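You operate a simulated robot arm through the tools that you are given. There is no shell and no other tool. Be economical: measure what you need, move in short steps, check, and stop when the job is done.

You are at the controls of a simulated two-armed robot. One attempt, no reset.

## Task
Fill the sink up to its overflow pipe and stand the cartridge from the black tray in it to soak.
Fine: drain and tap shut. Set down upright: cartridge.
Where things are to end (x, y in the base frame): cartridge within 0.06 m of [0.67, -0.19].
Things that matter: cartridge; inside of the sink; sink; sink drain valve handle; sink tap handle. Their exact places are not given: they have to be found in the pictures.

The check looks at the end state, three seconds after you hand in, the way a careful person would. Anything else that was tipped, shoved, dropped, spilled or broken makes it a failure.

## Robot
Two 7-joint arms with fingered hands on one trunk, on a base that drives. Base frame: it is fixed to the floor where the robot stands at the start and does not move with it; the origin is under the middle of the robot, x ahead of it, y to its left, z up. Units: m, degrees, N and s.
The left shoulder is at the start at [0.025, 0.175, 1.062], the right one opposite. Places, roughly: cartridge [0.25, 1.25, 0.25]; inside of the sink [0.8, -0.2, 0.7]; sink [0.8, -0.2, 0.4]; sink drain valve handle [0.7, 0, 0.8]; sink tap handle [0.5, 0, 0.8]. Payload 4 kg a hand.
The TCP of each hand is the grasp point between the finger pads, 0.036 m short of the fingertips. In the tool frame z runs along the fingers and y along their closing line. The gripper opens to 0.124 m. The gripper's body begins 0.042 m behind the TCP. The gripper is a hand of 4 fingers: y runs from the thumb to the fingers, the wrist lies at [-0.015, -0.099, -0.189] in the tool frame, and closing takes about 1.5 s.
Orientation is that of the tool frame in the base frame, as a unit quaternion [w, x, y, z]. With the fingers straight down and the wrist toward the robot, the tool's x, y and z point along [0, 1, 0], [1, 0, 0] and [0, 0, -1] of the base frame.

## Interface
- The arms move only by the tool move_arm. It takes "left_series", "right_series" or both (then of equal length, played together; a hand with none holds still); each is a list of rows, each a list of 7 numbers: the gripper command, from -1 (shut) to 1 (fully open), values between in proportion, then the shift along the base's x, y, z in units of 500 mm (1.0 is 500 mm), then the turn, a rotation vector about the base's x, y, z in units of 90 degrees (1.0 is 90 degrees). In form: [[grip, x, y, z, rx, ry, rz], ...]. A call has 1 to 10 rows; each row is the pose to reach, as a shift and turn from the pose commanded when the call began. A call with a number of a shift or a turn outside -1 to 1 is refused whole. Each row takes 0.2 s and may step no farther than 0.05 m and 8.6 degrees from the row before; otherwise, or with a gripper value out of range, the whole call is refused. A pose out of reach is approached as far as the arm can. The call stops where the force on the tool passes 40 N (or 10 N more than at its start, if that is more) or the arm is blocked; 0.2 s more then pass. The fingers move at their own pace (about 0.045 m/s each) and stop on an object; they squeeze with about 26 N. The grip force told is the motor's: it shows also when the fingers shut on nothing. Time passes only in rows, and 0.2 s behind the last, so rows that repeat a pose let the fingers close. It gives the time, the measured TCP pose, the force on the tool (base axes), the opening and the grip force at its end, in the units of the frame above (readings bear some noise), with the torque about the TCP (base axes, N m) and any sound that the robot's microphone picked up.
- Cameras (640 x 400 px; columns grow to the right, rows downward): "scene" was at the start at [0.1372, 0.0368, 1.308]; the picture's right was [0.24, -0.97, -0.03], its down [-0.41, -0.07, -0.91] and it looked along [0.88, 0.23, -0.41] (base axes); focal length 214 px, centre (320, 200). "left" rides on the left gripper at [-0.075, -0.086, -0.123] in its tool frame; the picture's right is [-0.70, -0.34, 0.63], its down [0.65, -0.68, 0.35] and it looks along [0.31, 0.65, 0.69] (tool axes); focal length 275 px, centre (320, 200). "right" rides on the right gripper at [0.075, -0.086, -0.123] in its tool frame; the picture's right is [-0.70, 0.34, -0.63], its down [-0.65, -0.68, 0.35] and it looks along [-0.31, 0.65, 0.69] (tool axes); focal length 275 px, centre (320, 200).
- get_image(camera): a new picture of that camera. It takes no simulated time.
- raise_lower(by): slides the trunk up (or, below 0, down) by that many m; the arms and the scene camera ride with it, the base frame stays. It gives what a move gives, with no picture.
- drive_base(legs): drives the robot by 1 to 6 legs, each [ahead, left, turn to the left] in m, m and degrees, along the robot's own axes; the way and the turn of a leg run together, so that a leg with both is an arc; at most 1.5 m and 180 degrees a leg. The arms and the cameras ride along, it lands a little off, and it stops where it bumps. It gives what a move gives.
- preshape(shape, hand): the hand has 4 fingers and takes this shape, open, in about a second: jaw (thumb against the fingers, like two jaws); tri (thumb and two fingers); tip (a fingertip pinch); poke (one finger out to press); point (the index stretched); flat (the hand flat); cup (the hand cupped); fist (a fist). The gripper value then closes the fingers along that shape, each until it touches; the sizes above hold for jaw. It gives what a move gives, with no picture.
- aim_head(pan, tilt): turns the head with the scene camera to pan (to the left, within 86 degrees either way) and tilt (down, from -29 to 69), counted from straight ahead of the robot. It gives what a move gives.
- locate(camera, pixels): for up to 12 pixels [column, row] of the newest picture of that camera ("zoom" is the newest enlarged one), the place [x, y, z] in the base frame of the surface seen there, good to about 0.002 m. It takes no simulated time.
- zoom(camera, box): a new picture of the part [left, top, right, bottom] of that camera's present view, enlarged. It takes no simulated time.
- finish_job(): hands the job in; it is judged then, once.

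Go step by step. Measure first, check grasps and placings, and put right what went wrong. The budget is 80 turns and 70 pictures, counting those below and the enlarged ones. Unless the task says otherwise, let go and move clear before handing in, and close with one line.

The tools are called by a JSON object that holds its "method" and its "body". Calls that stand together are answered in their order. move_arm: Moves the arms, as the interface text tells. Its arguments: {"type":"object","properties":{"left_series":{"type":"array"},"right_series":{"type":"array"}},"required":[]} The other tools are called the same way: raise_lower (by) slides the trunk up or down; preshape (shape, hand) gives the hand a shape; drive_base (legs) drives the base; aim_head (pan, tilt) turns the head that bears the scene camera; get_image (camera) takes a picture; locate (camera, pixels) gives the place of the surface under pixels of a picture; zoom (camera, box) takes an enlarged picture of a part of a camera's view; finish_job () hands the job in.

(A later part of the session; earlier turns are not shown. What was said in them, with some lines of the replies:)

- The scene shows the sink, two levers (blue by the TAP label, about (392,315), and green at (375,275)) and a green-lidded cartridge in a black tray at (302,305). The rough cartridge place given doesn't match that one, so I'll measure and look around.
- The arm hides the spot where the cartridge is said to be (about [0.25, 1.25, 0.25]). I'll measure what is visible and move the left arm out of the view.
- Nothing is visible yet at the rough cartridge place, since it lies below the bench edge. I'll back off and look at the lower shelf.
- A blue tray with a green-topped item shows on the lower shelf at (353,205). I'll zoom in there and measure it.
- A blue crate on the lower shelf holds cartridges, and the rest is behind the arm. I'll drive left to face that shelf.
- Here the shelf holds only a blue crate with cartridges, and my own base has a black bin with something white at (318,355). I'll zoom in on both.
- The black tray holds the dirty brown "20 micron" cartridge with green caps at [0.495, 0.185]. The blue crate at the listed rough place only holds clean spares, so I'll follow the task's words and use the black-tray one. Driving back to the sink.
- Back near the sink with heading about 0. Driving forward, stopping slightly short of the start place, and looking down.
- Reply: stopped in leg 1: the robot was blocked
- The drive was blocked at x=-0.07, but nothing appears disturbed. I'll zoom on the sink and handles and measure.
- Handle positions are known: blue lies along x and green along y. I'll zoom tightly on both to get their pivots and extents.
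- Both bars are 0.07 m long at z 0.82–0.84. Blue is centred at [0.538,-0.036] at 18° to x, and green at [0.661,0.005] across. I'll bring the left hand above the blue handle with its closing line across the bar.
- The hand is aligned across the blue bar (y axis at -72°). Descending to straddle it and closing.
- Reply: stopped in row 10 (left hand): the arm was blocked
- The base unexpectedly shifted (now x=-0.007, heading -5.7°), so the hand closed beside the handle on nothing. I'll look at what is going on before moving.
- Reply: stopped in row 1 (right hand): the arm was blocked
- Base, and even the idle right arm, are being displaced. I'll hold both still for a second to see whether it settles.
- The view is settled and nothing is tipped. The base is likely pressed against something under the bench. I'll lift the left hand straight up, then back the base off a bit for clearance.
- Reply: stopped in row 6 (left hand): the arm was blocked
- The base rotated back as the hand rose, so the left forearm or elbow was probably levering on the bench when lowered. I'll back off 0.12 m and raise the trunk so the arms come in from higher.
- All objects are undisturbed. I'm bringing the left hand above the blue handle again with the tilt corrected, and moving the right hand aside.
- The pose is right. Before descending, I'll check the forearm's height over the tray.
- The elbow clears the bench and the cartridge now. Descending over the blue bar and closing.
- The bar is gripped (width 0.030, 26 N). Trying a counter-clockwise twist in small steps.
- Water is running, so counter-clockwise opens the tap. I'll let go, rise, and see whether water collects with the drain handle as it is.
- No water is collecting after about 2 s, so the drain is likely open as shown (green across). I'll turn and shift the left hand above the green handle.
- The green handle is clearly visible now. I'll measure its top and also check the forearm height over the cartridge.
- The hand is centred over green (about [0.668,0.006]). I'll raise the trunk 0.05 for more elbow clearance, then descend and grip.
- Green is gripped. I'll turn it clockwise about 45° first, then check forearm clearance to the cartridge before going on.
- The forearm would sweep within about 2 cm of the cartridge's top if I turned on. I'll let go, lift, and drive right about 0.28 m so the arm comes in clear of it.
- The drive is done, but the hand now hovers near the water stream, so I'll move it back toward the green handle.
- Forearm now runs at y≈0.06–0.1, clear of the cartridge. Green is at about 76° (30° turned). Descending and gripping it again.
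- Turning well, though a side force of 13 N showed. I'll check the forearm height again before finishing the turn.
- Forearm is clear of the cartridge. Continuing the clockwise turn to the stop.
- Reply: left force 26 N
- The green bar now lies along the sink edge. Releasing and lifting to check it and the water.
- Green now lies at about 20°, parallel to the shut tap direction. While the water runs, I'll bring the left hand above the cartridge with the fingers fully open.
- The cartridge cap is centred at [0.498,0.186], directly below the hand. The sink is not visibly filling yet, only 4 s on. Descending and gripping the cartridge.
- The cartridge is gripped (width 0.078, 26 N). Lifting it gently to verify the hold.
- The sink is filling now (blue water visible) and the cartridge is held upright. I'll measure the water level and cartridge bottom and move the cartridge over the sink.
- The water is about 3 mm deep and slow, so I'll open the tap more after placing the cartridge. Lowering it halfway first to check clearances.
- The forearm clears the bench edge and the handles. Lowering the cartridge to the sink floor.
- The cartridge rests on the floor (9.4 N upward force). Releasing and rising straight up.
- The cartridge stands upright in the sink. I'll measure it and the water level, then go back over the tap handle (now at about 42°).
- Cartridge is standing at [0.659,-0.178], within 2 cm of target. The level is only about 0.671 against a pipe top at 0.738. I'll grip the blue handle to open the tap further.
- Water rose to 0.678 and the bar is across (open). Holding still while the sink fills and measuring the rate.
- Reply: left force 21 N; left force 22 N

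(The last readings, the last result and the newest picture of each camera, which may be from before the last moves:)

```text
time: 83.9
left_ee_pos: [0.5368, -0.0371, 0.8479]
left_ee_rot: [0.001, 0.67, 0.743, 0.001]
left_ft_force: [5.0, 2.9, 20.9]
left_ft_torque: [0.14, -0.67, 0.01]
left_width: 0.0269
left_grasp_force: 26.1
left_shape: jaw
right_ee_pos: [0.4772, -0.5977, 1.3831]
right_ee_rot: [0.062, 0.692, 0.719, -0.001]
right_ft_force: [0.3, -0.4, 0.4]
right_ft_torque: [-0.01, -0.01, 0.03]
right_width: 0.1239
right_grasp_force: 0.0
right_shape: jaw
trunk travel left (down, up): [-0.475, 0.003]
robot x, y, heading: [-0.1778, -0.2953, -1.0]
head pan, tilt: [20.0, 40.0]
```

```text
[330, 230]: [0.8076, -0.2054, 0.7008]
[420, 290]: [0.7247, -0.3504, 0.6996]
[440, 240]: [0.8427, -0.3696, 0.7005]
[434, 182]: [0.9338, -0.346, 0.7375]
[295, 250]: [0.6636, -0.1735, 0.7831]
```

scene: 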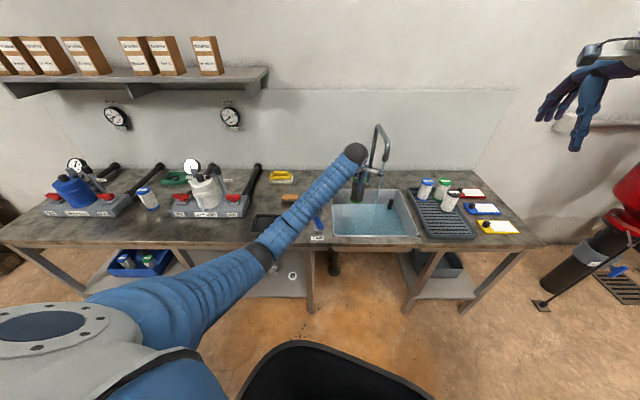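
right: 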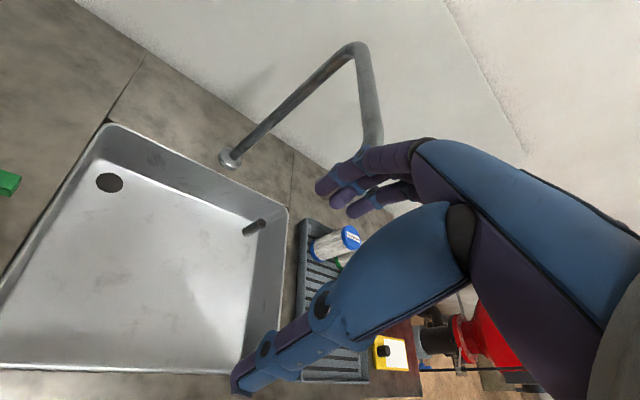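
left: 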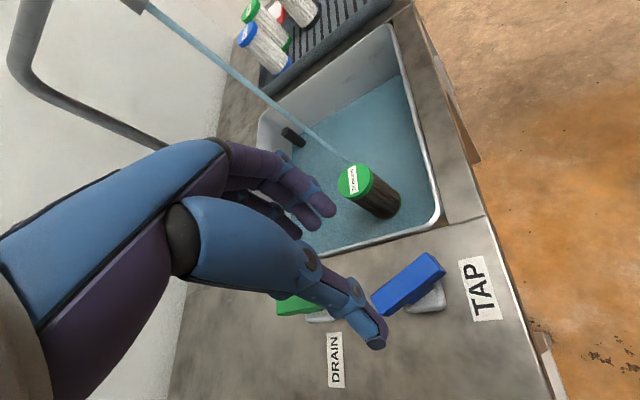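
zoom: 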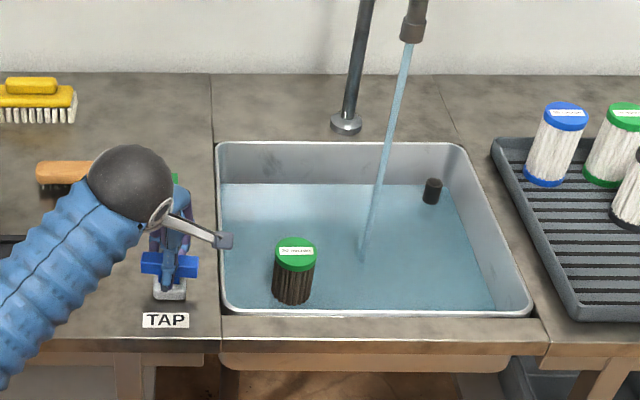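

Rising about 5 mm/s, now at 0.700 with the pipe top at 0.7375. Waiting about 5.5 s more and then measuring.

{"method": "move_arm", "body": {"left_series": [[-1, 0, 0, 0, 0, 0, 0], [-1, 0, 0, 0, 0, 0, 0], [-1, 0, 0, 0, 0, 0, 0], [-1, 0, 0, 0, 0, 0, 0], [-1, 0, 0, 0, 0, 0, 0], [-1, 0, 0, 0, 0, 0, 0], [-1, 0, 0, 0, 0, 0, 0], [-1, 0, 0, 0, 0, 0, 0], [-1, 0, 0, 0, 0, 0, 0], [-1, 0, 0, 0, 0, 0, 0]]}}

{"method": "move_arm", "body": {"left_series": [[-1, 0, 0, 0, 0, 0, 0], [-1, 0, 0, 0, 0, 0, 0], [-1, 0, 0, 0, 0, 0, 0], [-1, 0, 0, 0, 0, 0, 0], [-1, 0, 0, 0, 0, 0, 0], [-1, 0, 0, 0, 0, 0, 0], [-1, 0, 0, 0, 0, 0, 0], [-1, 0, 0, 0, 0, 0, 0], [-1, 0, 0, 0, 0, 0, 0], [-1, 0, 0, 0, 0, 0, 0]]}}

{"method": "zoom", "body": {"camera": "scene", "box": [290, 150, 430, 260]}}

{"method": "locate", "body": {"camera": "zoom", "pixels": [[330, 230], [420, 290], [440, 240], [434, 182], [295, 250]]}}

```text
time: 86.1
left_ee_pos: [0.5371, -0.0366, 0.8461]
left_ee_rot: [0.002, 0.67, 0.743, 0.0]
left_ft_force: [5.8, 3.3, 20.9]
left_ft_torque: [0.16, -0.69, 0.01]
left_width: 0.0268
left_grasp_force: 26.2
left_shape: jaw
right_ee_pos: [0.4769, -0.597, 1.3829]
right_ee_rot: [0.062, 0.693, 0.718, -0.001]
right_ft_force: [-0.6, -0.3, 0.2]
right_ft_torque: [0.0, -0.04, -0.02]
right_width: 0.124
right_grasp_force: 0.2
right_shape: jaw
trunk travel left (down, up): [-0.475, 0.003]
robot x, y, heading: [-0.1743, -0.2964, -1.0]
head pan, tilt: [20.0, 40.0]
```

```text
time: 88.3
left_ee_pos: [0.5367, -0.0369, 0.8474]
left_ee_rot: [0.001, 0.67, 0.742, 0.0]
left_ft_force: [5.8, 3.6, 21.0]
left_ft_torque: [0.13, -0.66, -0.02]
left_width: 0.0268
left_grasp_force: 26.3
left_shape: jaw
right_ee_pos: [0.4764, -0.5982, 1.383]
right_ee_rot: [0.062, 0.693, 0.718, -0.001]
right_ft_force: [0.6, 0.1, 1.2]
right_ft_torque: [-0.01, -0.03, -0.03]
right_width: 0.124
right_grasp_force: 0.1
right_shape: jaw
trunk travel left (down, up): [-0.475, 0.003]
robot x, y, heading: [-0.1704, -0.2925, -0.8]
head pan, tilt: [20.0, 40.0]
```

```text
3.64 times, centred on (360, 205) of scene
```

zoom: 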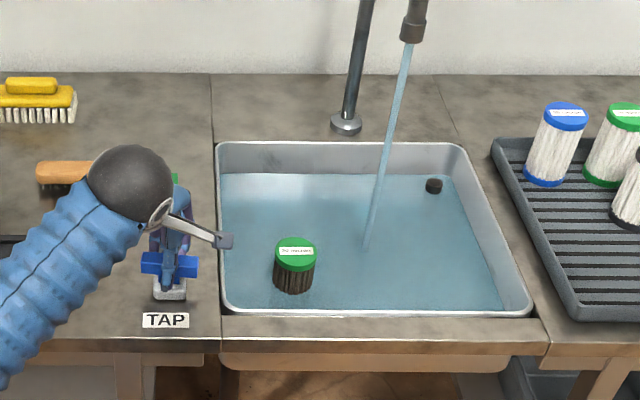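

```text
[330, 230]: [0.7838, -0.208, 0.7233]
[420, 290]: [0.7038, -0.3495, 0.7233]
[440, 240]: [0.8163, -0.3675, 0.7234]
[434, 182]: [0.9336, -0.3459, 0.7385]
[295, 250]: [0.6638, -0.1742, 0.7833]
```

Level is at 0.723. Waiting 2 s more, then turning the tap clockwise to shut, which adds the last few mm.

{"method": "move_arm", "body": {"left_series": [[-1, 0, 0, 0, 0, 0, 0], [-1, 0, 0, 0, 0, 0, 0], [-1, 0, 0, 0, 0, 0, 0], [-1, 0, 0, 0, 0, 0, 0], [-1, 0, 0, 0, 0, 0, 0], [-1, 0, 0, 0, 0, 0, 0], [-1, 0, 0, 0, 0, 0, 0], [-1, 0, 0, 0, 0, 0, 0], [-1, 0, 0, 0, 0, 0, 0], [-1, 0, 0, 0, 0, 0, 0]]}}

{"method": "move_arm", "body": {"left_series": [[-1, 0, 0, 0, 0, 0, -0.09], [-1, 0, 0, 0, 0, 0, -0.18], [-1, 0, 0, 0, 0, 0, -0.27], [-1, 0, 0, 0, 0, 0, -0.36], [-1, 0, 0, 0, 0, 0, -0.45], [-1, 0, 0, 0, 0, 0, -0.54], [-1, 0, 0, 0, 0, 0, -0.63], [-1, 0, 0, 0, 0, 0, -0.72], [-1, 0, 0, 0, 0, 0, -0.81], [-1, 0, 0, 0, 0, 0, -0.9]]}}

{"method": "zoom", "body": {"camera": "scene", "box": [290, 150, 430, 260]}}

{"method": "locate", "body": {"camera": "zoom", "pixels": [[330, 230], [420, 290], [440, 240], [434, 182], [295, 250]]}}

```text
time: 90.5
left_ee_pos: [0.5372, -0.0375, 0.8475]
left_ee_rot: [0.001, 0.67, 0.743, 0.0]
left_ft_force: [5.1, 4.0, 19.8]
left_ft_torque: [0.19, -0.66, 0.01]
left_width: 0.0267
left_grasp_force: 25.5
left_shape: jaw
right_ee_pos: [0.4775, -0.5976, 1.3822]
right_ee_rot: [0.062, 0.692, 0.719, -0.002]
right_ft_force: [1.0, -0.1, -0.3]
right_ft_torque: [-0.01, -0.02, -0.01]
right_width: 0.1243
right_grasp_force: 0.1
right_shape: jaw
trunk travel left (down, up): [-0.475, 0.003]
robot x, y, heading: [-0.1772, -0.2956, -1.1]
head pan, tilt: [20.0, 40.0]
```

```text
time: 92.7
left_ee_pos: [0.5364, -0.0357, 0.8475]
left_ee_rot: [0.001, 0.991, 0.13, 0.001]
left_ft_force: [17.9, 15.1, 28.7]
left_ft_torque: [-0.1, -0.57, 0.1]
left_width: 0.028
left_grasp_force: 25.9
left_shape: jaw
right_ee_pos: [0.4782, -0.597, 1.3835]
right_ee_rot: [0.063, 0.692, 0.719, -0.001]
right_ft_force: [-0.3, 0.4, -0.5]
right_ft_torque: [0.02, 0.02, 0.01]
right_width: 0.1239
right_grasp_force: 0.0
right_shape: jaw
trunk travel left (down, up): [-0.475, 0.003]
robot x, y, heading: [-0.177, -0.2978, -0.8]
head pan, tilt: [20.0, 40.0]
```

```text
3.64 times, centred on (360, 205) of scene
```

zoom: 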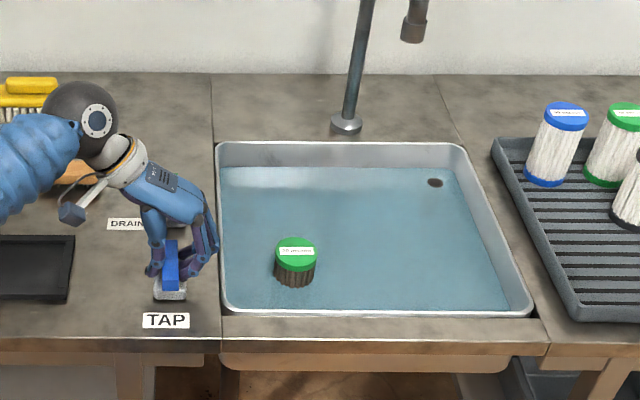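

```text
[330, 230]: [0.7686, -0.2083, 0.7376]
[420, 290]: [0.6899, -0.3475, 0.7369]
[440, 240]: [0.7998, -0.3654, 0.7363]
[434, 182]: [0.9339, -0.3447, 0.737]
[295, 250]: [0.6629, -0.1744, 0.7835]
```

Tap is shut with no stream, and the level of 0.737 is at the pipe's top. Releasing, lifting clear and moving back, then checking that the level holds.

{"method": "move_arm", "body": {"left_series": [[-0.4, 0, 0, 0, 0, 0, 0.03], [0.2, 0, 0, 0, 0, 0, 0.04], [0.2, 0, 0, 0, 0, 0, 0.04], [0.2, 0, 0, 0, 0, 0, 0.04], [0.2, 0, 0, 0, 0, 0, 0.04], [0.2, 0, 0, 0.08, 0, 0, 0.04], [0.2, 0, 0, 0.16, 0, 0, 0.04], [0.2, 0, 0, 0.25, 0, 0, 0.04], [0.2, 0, 0, 0.34, 0, 0, 0.04], [0.2, 0, 0, 0.42, 0, 0, 0.04]]}}

{"method": "zoom", "body": {"camera": "scene", "box": [290, 150, 430, 260]}}

{"method": "locate", "body": {"camera": "zoom", "pixels": [[330, 230], [420, 290], [440, 240], [434, 182], [295, 250], [158, 245], [172, 243], [165, 288], [180, 285], [175, 180], [165, 215]]}}

```text
time: 94.9
left_ee_pos: [0.5368, -0.0373, 1.0554]
left_ee_rot: [0.0, 0.987, 0.16, -0.001]
left_ft_force: [-0.6, -0.3, -0.1]
left_ft_torque: [-0.02, -0.03, 0.04]
left_width: 0.0739
left_grasp_force: 0.0
left_shape: jaw
right_ee_pos: [0.4786, -0.5989, 1.3827]
right_ee_rot: [0.062, 0.692, 0.719, -0.001]
right_ft_force: [0.5, -0.6, 0.5]
right_ft_torque: [0.0, 0.01, 0.0]
right_width: 0.1239
right_grasp_force: 0.1
right_shape: jaw
trunk travel left (down, up): [-0.475, 0.003]
robot x, y, heading: [-0.1797, -0.2967, -0.7]
head pan, tilt: [20.0, 40.0]
```

```text
3.64 times, centred on (360, 205) of scene
```

zoom: 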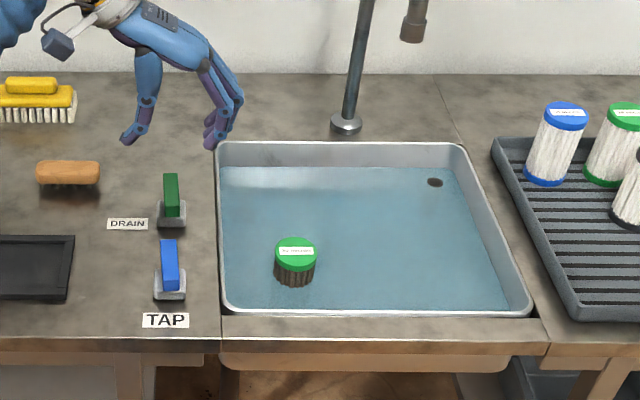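

```text
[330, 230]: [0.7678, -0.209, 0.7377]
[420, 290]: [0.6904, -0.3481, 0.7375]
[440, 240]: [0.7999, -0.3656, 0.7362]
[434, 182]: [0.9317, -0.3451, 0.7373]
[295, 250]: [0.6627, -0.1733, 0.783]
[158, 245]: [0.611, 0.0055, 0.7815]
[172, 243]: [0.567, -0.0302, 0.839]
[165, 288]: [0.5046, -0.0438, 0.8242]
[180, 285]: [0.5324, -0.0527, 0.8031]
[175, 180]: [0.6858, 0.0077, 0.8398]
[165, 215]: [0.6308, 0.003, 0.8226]
```

The level is steady at 0.737 and the hand is clear. I'll wait several seconds and recheck the level for any drain leak, with a tight view of both handles.

{"method": "move_arm", "body": {"left_series": [[0.2, -0.02, 0.03, 0.05, 0, 0, 0], [0.2, -0.04, 0.06, 0.1, 0, 0, 0], [0.2, -0.06, 0.09, 0.15, 0, 0, 0], [0.2, -0.08, 0.12, 0.2, 0, 0, 0], [0.2, -0.08, 0.12, 0.2, 0, 0, 0], [0.2, -0.08, 0.12, 0.2, 0, 0, 0], [0.2, -0.08, 0.12, 0.2, 0, 0, 0], [0.2, -0.08, 0.12, 0.2, 0, 0, 0], [0.2, -0.08, 0.12, 0.2, 0, 0, 0], [0.2, -0.08, 0.12, 0.2, 0, 0, 0]]}}

{"method": "move_arm", "body": {"left_series": [[0.2, 0, 0, 0, 0, 0, 0], [0.2, 0, 0, 0, 0, 0, 0], [0.2, 0, 0, 0, 0, 0, 0], [0.2, 0, 0, 0, 0, 0, 0], [0.2, 0, 0, 0, 0, 0, 0], [0.2, 0, 0, 0, 0, 0, 0], [0.2, 0, 0, 0, 0, 0, 0], [0.2, 0, 0, 0, 0, 0, 0], [0.2, 0, 0, 0, 0, 0, 0], [0.2, 0, 0, 0, 0, 0, 0]]}}

{"method": "zoom", "body": {"camera": "scene", "box": [290, 150, 430, 260]}}

{"method": "locate", "body": {"camera": "zoom", "pixels": [[330, 230], [420, 290], [440, 240], [260, 290], [434, 182]]}}

{"method": "zoom", "body": {"camera": "scene", "box": [305, 180, 345, 220]}}

{"method": "get_image", "body": {"camera": "scene"}}

```text
time: 97.1
left_ee_pos: [0.4975, 0.0242, 1.1569]
left_ee_rot: [0.001, 0.987, 0.16, -0.002]
left_ft_force: [0.6, -0.1, -0.3]
left_ft_torque: [-0.01, 0.02, -0.01]
left_width: 0.0741
left_grasp_force: 0.1
left_shape: jaw
right_ee_pos: [0.479, -0.5969, 1.3823]
right_ee_rot: [0.062, 0.692, 0.719, -0.002]
right_ft_force: [-0.8, 1.0, -0.5]
right_ft_torque: [0.02, -0.02, -0.03]
right_width: 0.1238
right_grasp_force: 0.0
right_shape: jaw
trunk travel left (down, up): [-0.475, 0.003]
robot x, y, heading: [-0.1746, -0.2955, -0.8]
head pan, tilt: [20.0, 40.0]
```

```text
time: 99.3
left_ee_pos: [0.4981, 0.0249, 1.1577]
left_ee_rot: [-0.001, 0.987, 0.16, 0.0]
left_ft_force: [-0.2, -0.5, 0.0]
left_ft_torque: [0.0, -0.01, 0.0]
left_width: 0.074
left_grasp_force: 0.2
left_shape: jaw
right_ee_pos: [0.4784, -0.5973, 1.3841]
right_ee_rot: [0.062, 0.693, 0.719, -0.001]
right_ft_force: [0.8, -0.6, 0.5]
right_ft_torque: [0.0, 0.03, -0.01]
right_width: 0.124
right_grasp_force: 0.1
right_shape: jaw
trunk travel left (down, up): [-0.475, 0.003]
robot x, y, heading: [-0.1773, -0.3003, -0.8]
head pan, tilt: [20.0, 40.0]
```

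```text
3.64 times, centred on (360, 205) of scene
```

zoom: 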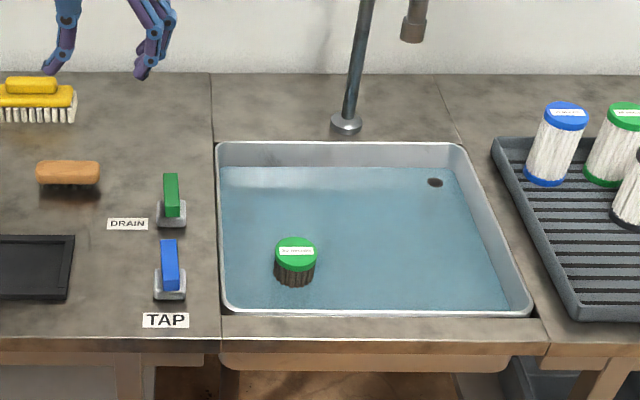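

```text
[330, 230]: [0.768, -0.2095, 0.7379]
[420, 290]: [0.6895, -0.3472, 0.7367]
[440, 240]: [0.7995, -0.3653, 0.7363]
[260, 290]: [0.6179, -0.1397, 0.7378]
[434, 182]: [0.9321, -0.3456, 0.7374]
```

```text
10.00 times, centred on (325, 200) of scene
```

zoom: 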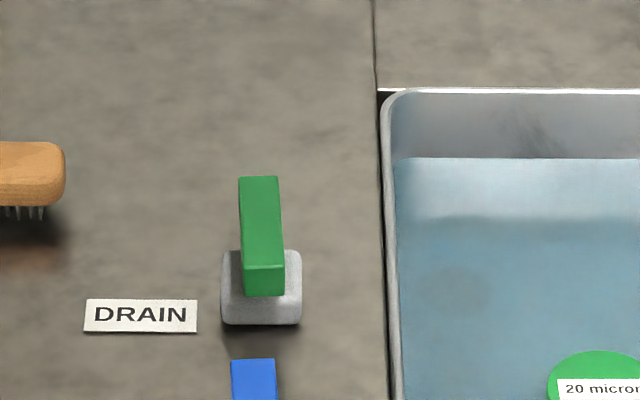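

```text
12 pictures are left
```

scene: 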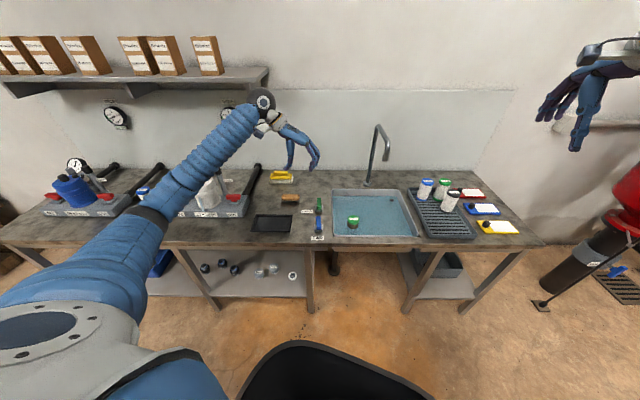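

The level held at 0.737 for 7 s. One last measurement: the green bar's angle against the sink edge.

{"method": "locate", "body": {"camera": "scene", "pixels": [[355, 220], [390, 200]]}}

{"method": "locate", "body": {"camera": "zoom", "pixels": [[243, 182], [247, 260], [274, 182], [280, 258], [381, 120], [391, 390], [235, 365], [273, 365], [237, 395], [276, 395]]}}

```text
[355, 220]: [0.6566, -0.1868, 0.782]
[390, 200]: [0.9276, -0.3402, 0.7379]
```

```text
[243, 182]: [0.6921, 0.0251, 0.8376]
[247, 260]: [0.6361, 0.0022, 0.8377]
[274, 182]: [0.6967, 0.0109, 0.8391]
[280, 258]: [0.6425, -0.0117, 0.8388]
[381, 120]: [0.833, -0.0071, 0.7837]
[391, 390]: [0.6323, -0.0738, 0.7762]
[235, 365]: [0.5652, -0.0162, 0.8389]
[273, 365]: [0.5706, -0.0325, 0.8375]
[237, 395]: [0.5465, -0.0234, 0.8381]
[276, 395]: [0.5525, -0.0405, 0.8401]
```

Green sits at about 22° against 18° for the sink edge, so it may be a few degrees short of fully shut. I'll grip it once more and press it to its stop.

{"method": "move_arm", "body": {"left_series": [[0.2, 0.055, -0.006, -0.06, 0, 0, 0.01], [0.2, 0.11, -0.012, -0.13, 0, 0, 0.02], [0.2, 0.17, -0.018, -0.2, 0, 0, 0.03], [0.2, 0.23, -0.025, -0.27, 0, 0, 0.04], [0.2, 0.29, -0.031, -0.33, 0, 0, 0.04], [0.2, 0.337, -0.037, -0.39, 0, 0, 0.04], [0.2, 0.337, -0.037, -0.45, 0, 0, 0.04], [0.2, 0.337, -0.037, -0.53, 0, 0, 0.04], [0.2, 0.337, -0.037, -0.6, 0, 0, 0.04], [0.2, 0.337, -0.037, -0.622, 0, 0, 0.04]]}}

{"method": "move_arm", "body": {"left_series": [[-1, 0, 0, 0, 0, 0, 0], [-1, 0, 0, 0, 0, 0, 0], [-1, 0, 0, 0, 0, 0, 0], [-1, 0, 0, 0, 0, 0, 0], [-1, 0, 0, 0, 0, 0, 0], [-1, 0, 0, 0, 0, 0, -0.08], [-1, 0, 0, 0, 0, 0, -0.16], [-1, 0, 0, 0, 0, 0, -0.2], [-1, 0, 0, 0, 0, 0, -0.2]]}}

{"method": "zoom", "body": {"camera": "scene", "box": [290, 150, 430, 260]}}

```text
time: 101.5
left_ee_pos: [0.663, 0.004, 0.8449]
left_ee_rot: [0.0, 0.981, 0.192, -0.001]
left_ft_force: [-0.4, 0.2, -0.2]
left_ft_torque: [0.01, -0.03, -0.02]
left_width: 0.0741
left_grasp_force: 0.0
left_shape: jaw
right_ee_pos: [0.478, -0.5974, 1.3834]
right_ee_rot: [0.061, 0.693, 0.719, -0.002]
right_ft_force: [0.4, 0.4, 0.8]
right_ft_torque: [0.0, -0.04, 0.0]
right_width: 0.1239
right_grasp_force: 0.0
right_shape: jaw
trunk travel left (down, up): [-0.475, 0.003]
robot x, y, heading: [-0.1762, -0.2951, -0.7]
head pan, tilt: [20.0, 40.0]
```

```text
time: 103.5
left_ee_pos: [0.6654, 0.0052, 0.8444]
left_ee_rot: [0.001, 0.999, 0.035, 0.0]
left_ft_force: [3.3, 3.5, 4.5]
left_ft_torque: [-0.5, -0.32, 0.18]
left_width: 0.03
left_grasp_force: 25.8
left_shape: jaw
right_ee_pos: [0.4779, -0.5975, 1.3823]
right_ee_rot: [0.063, 0.694, 0.718, -0.001]
right_ft_force: [0.3, -0.4, 0.4]
right_ft_torque: [0.0, -0.01, -0.02]
right_width: 0.1239
right_grasp_force: 0.0
right_shape: jaw
trunk travel left (down, up): [-0.475, 0.003]
robot x, y, heading: [-0.1731, -0.3005, -0.9]
head pan, tilt: [20.0, 40.0]
```

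```text
3.64 times, centred on (360, 205) of scene
```

zoom: 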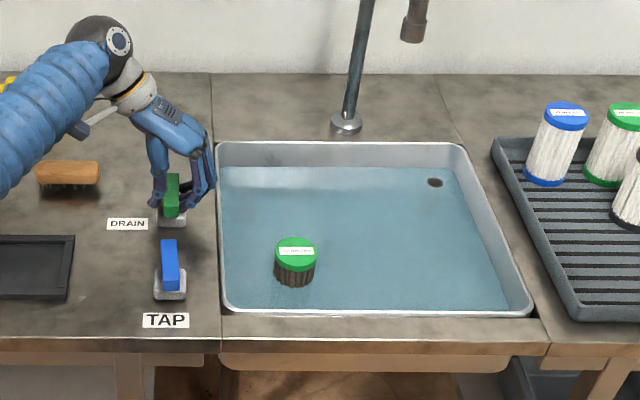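

Pressed to yaw -86° with a small resisting torque. Releasing without back-turn, lifting clear, and re-measuring.

{"method": "move_arm", "body": {"left_series": [[0.2, 0, 0, 0, 0, 0, 0], [0.2, 0, 0, 0, 0, 0, 0], [0.2, 0, 0, 0, 0, 0, 0], [0.2, 0, 0, 0, 0, 0, 0], [0.2, 0, 0, 0.09, 0, 0, 0], [0.2, 0, 0, 0.18, 0, 0, 0], [0.2, 0, 0, 0.27, 0, 0, 0], [0.2, 0, 0, 0.36, 0, 0, 0], [0.2, -0.05, 0.05, 0.43, 0, 0, 0], [0.2, -0.1, 0.1, 0.5, 0, 0, 0]]}}

{"method": "zoom", "body": {"camera": "scene", "box": [300, 190, 350, 240]}}

```text
time: 105.7
left_ee_pos: [0.6153, 0.0552, 1.0951]
left_ee_rot: [0.0, 0.999, 0.036, -0.001]
left_ft_force: [-0.8, 0.0, 0.3]
left_ft_torque: [0.02, 0.02, 0.02]
left_width: 0.0743
left_grasp_force: 0.0
left_shape: jaw
right_ee_pos: [0.4776, -0.5985, 1.3829]
right_ee_rot: [0.063, 0.693, 0.719, -0.002]
right_ft_force: [0.3, 0.3, -0.3]
right_ft_torque: [0.0, -0.03, -0.03]
right_width: 0.1243
right_grasp_force: 0.0
right_shape: jaw
trunk travel left (down, up): [-0.475, 0.003]
robot x, y, heading: [-0.1777, -0.2962, -0.8]
head pan, tilt: [20.0, 40.0]
```

```text
8.00 times, centred on (325, 215) of scene
```

zoom: 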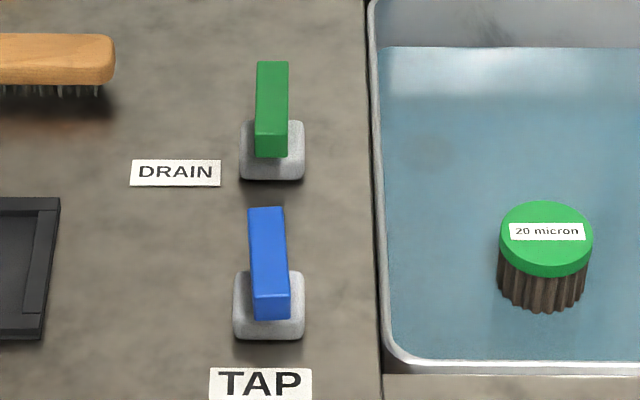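

{"method": "locate", "body": {"camera": "zoom", "pixels": [[260, 66], [258, 128], [285, 66], [285, 128], [251, 212], [256, 292], [280, 212], [287, 290]]}}

```text
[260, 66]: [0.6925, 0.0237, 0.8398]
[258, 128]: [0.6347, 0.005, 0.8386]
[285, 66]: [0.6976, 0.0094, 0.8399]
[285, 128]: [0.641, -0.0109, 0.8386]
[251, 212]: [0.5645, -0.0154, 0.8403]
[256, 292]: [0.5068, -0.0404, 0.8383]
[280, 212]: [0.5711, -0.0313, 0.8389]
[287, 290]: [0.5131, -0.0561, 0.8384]
```

Green is now at 18.5°, fully shut. The blue one measures about 23° against its original 18°, so I'll press the tap fully shut the same way.

{"method": "move_arm", "body": {"left_series": [[0.2, -0.04, -0.045, -0.02, 0, 0, 0.05], [0.2, -0.08, -0.09, -0.05, 0, 0, 0.1], [0.2, -0.12, -0.14, -0.09, 0, 0, 0.15], [0.2, -0.153, -0.182, -0.15, 0, 0, 0.2], [0.2, -0.153, -0.182, -0.23, 0, 0, 0.2], [0.2, -0.153, -0.182, -0.31, 0, 0, 0.2], [0.2, -0.153, -0.182, -0.39, 0, 0, 0.2], [0.2, -0.153, -0.182, -0.46, 0, 0, 0.2], [0.2, -0.153, -0.182, -0.498, 0, 0, 0.2], [0.2, -0.153, -0.182, -0.498, 0, 0, 0.2]]}}

{"method": "move_arm", "body": {"left_series": [[-1, 0, 0, 0, 0, 0, 0], [-1, 0, 0, 0, 0, 0, 0], [-1, 0, 0, 0, 0, 0, 0], [-1, 0, 0, 0, 0, 0, 0], [-1, 0, 0, 0, 0, 0, 0], [-1, 0, 0, 0, 0, 0, -0.08], [-1, 0, 0, 0, 0, 0, -0.16], [-1, 0, 0, 0, 0, 0, -0.2], [-1, 0, 0, 0, 0, 0, -0.2]]}}

{"method": "move_arm", "body": {"left_series": [[0.2, 0, 0, 0, 0, 0, 0], [0.2, 0, 0, 0, 0, 0, 0], [0.2, 0, 0, 0, 0, 0, 0], [0.2, 0, 0, 0, 0, 0, 0], [0.2, 0, 0, 0.09, 0, 0, 0], [0.2, 0, 0, 0.18, 0, 0, 0], [0.2, 0, 0, 0.27, 0, 0, 0], [0.2, 0, 0, 0.36, 0, 0, 0], [0.2, 0, 0.05, 0.43, 0, 0, 0], [0.2, 0, 0.1, 0.5, 0, 0, 0]]}}

{"method": "zoom", "body": {"camera": "scene", "box": [300, 190, 350, 240]}}

{"method": "locate", "body": {"camera": "zoom", "pixels": [[260, 66], [258, 128], [253, 214], [253, 288], [278, 214], [284, 288], [460, 120], [545, 225]]}}

```text
time: 107.9
left_ee_pos: [0.5418, -0.0368, 0.8467]
left_ee_rot: [0.0, 0.981, 0.192, 0.0]
left_ft_force: [-0.7, -0.2, -0.6]
left_ft_torque: [-0.02, -0.03, -0.03]
left_width: 0.0744
left_grasp_force: 0.1
left_shape: jaw
right_ee_pos: [0.4792, -0.5968, 1.3819]
right_ee_rot: [0.061, 0.692, 0.72, -0.002]
right_ft_force: [0.0, 0.1, 0.8]
right_ft_torque: [0.03, -0.03, 0.01]
right_width: 0.1239
right_grasp_force: 0.1
right_shape: jaw
trunk travel left (down, up): [-0.475, 0.003]
robot x, y, heading: [-0.1742, -0.2956, -0.7]
head pan, tilt: [20.0, 40.0]
```

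```text
time: 109.9
left_ee_pos: [0.5402, -0.0372, 0.8478]
left_ee_rot: [0.0, 0.999, 0.035, 0.0]
left_ft_force: [15.7, 5.3, 11.9]
left_ft_torque: [-0.35, -0.48, 0.25]
left_width: 0.0286
left_grasp_force: 26.0
left_shape: jaw
right_ee_pos: [0.479, -0.5977, 1.3823]
right_ee_rot: [0.062, 0.692, 0.719, -0.002]
right_ft_force: [0.0, 0.1, 0.0]
right_ft_torque: [-0.01, 0.0, -0.01]
right_width: 0.1241
right_grasp_force: 0.1
right_shape: jaw
trunk travel left (down, up): [-0.475, 0.003]
robot x, y, heading: [-0.1774, -0.2953, -1.1]
head pan, tilt: [20.0, 40.0]
```

```text
time: 112.1
left_ee_pos: [0.5388, 0.0171, 1.0962]
left_ee_rot: [0.0, 0.999, 0.036, 0.0]
left_ft_force: [0.0, 0.1, 0.4]
left_ft_torque: [-0.01, 0.0, -0.01]
left_width: 0.0741
left_grasp_force: 0.0
left_shape: jaw
right_ee_pos: [0.4779, -0.5977, 1.3838]
right_ee_rot: [0.062, 0.693, 0.719, -0.001]
right_ft_force: [-0.5, 0.0, -0.1]
right_ft_torque: [0.03, -0.03, -0.03]
right_width: 0.1241
right_grasp_force: 0.1
right_shape: jaw
trunk travel left (down, up): [-0.475, 0.003]
robot x, y, heading: [-0.1775, -0.2977, -0.7]
head pan, tilt: [20.0, 40.0]
```

```text
8.00 times, centred on (325, 215) of scene
```

zoom: 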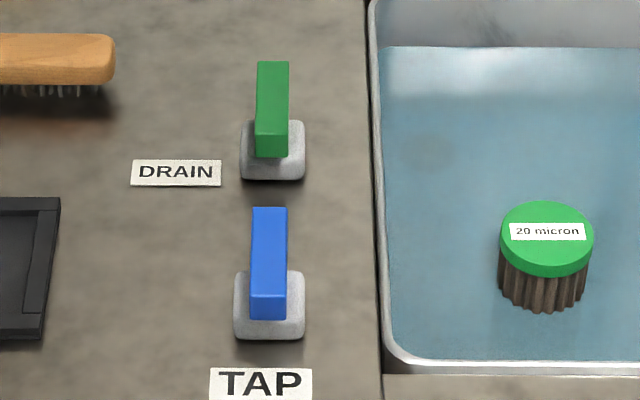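

```text
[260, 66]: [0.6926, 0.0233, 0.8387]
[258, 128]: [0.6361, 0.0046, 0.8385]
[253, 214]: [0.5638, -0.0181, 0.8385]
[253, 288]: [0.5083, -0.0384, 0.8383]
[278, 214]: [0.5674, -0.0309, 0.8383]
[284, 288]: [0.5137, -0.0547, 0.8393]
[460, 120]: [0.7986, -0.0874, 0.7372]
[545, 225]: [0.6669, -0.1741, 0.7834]
```

Both handles are now back in line with the sink edge, the level is 0.737, and the cartridge stands upright. I'll take one last full view.

{"method": "zoom", "body": {"camera": "scene", "box": [220, 140, 540, 340]}}

```text
2.00 times, centred on (380, 240) of scene
```

zoom: 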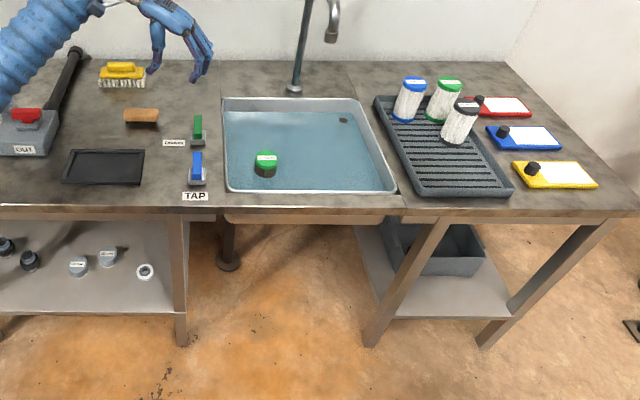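

Everything is in order: sink filled to the overflow pipe, cartridge upright, drain and tap shut, nothing disturbed. Handing in.

{"method": "finish_job", "body": {}}

```text
The job is handed in.
```

The sink is filled to the top of its overflow pipe, the drain and tap are shut, and the cartridge from the black tray stands upright in it at about [0.66, -0.18]. I took the dirty "20 micron" cartridge from the black tray on the bench, because the rough place listed for it ([0.25, 1.25, 0.25]) held only a blue crate of spares.
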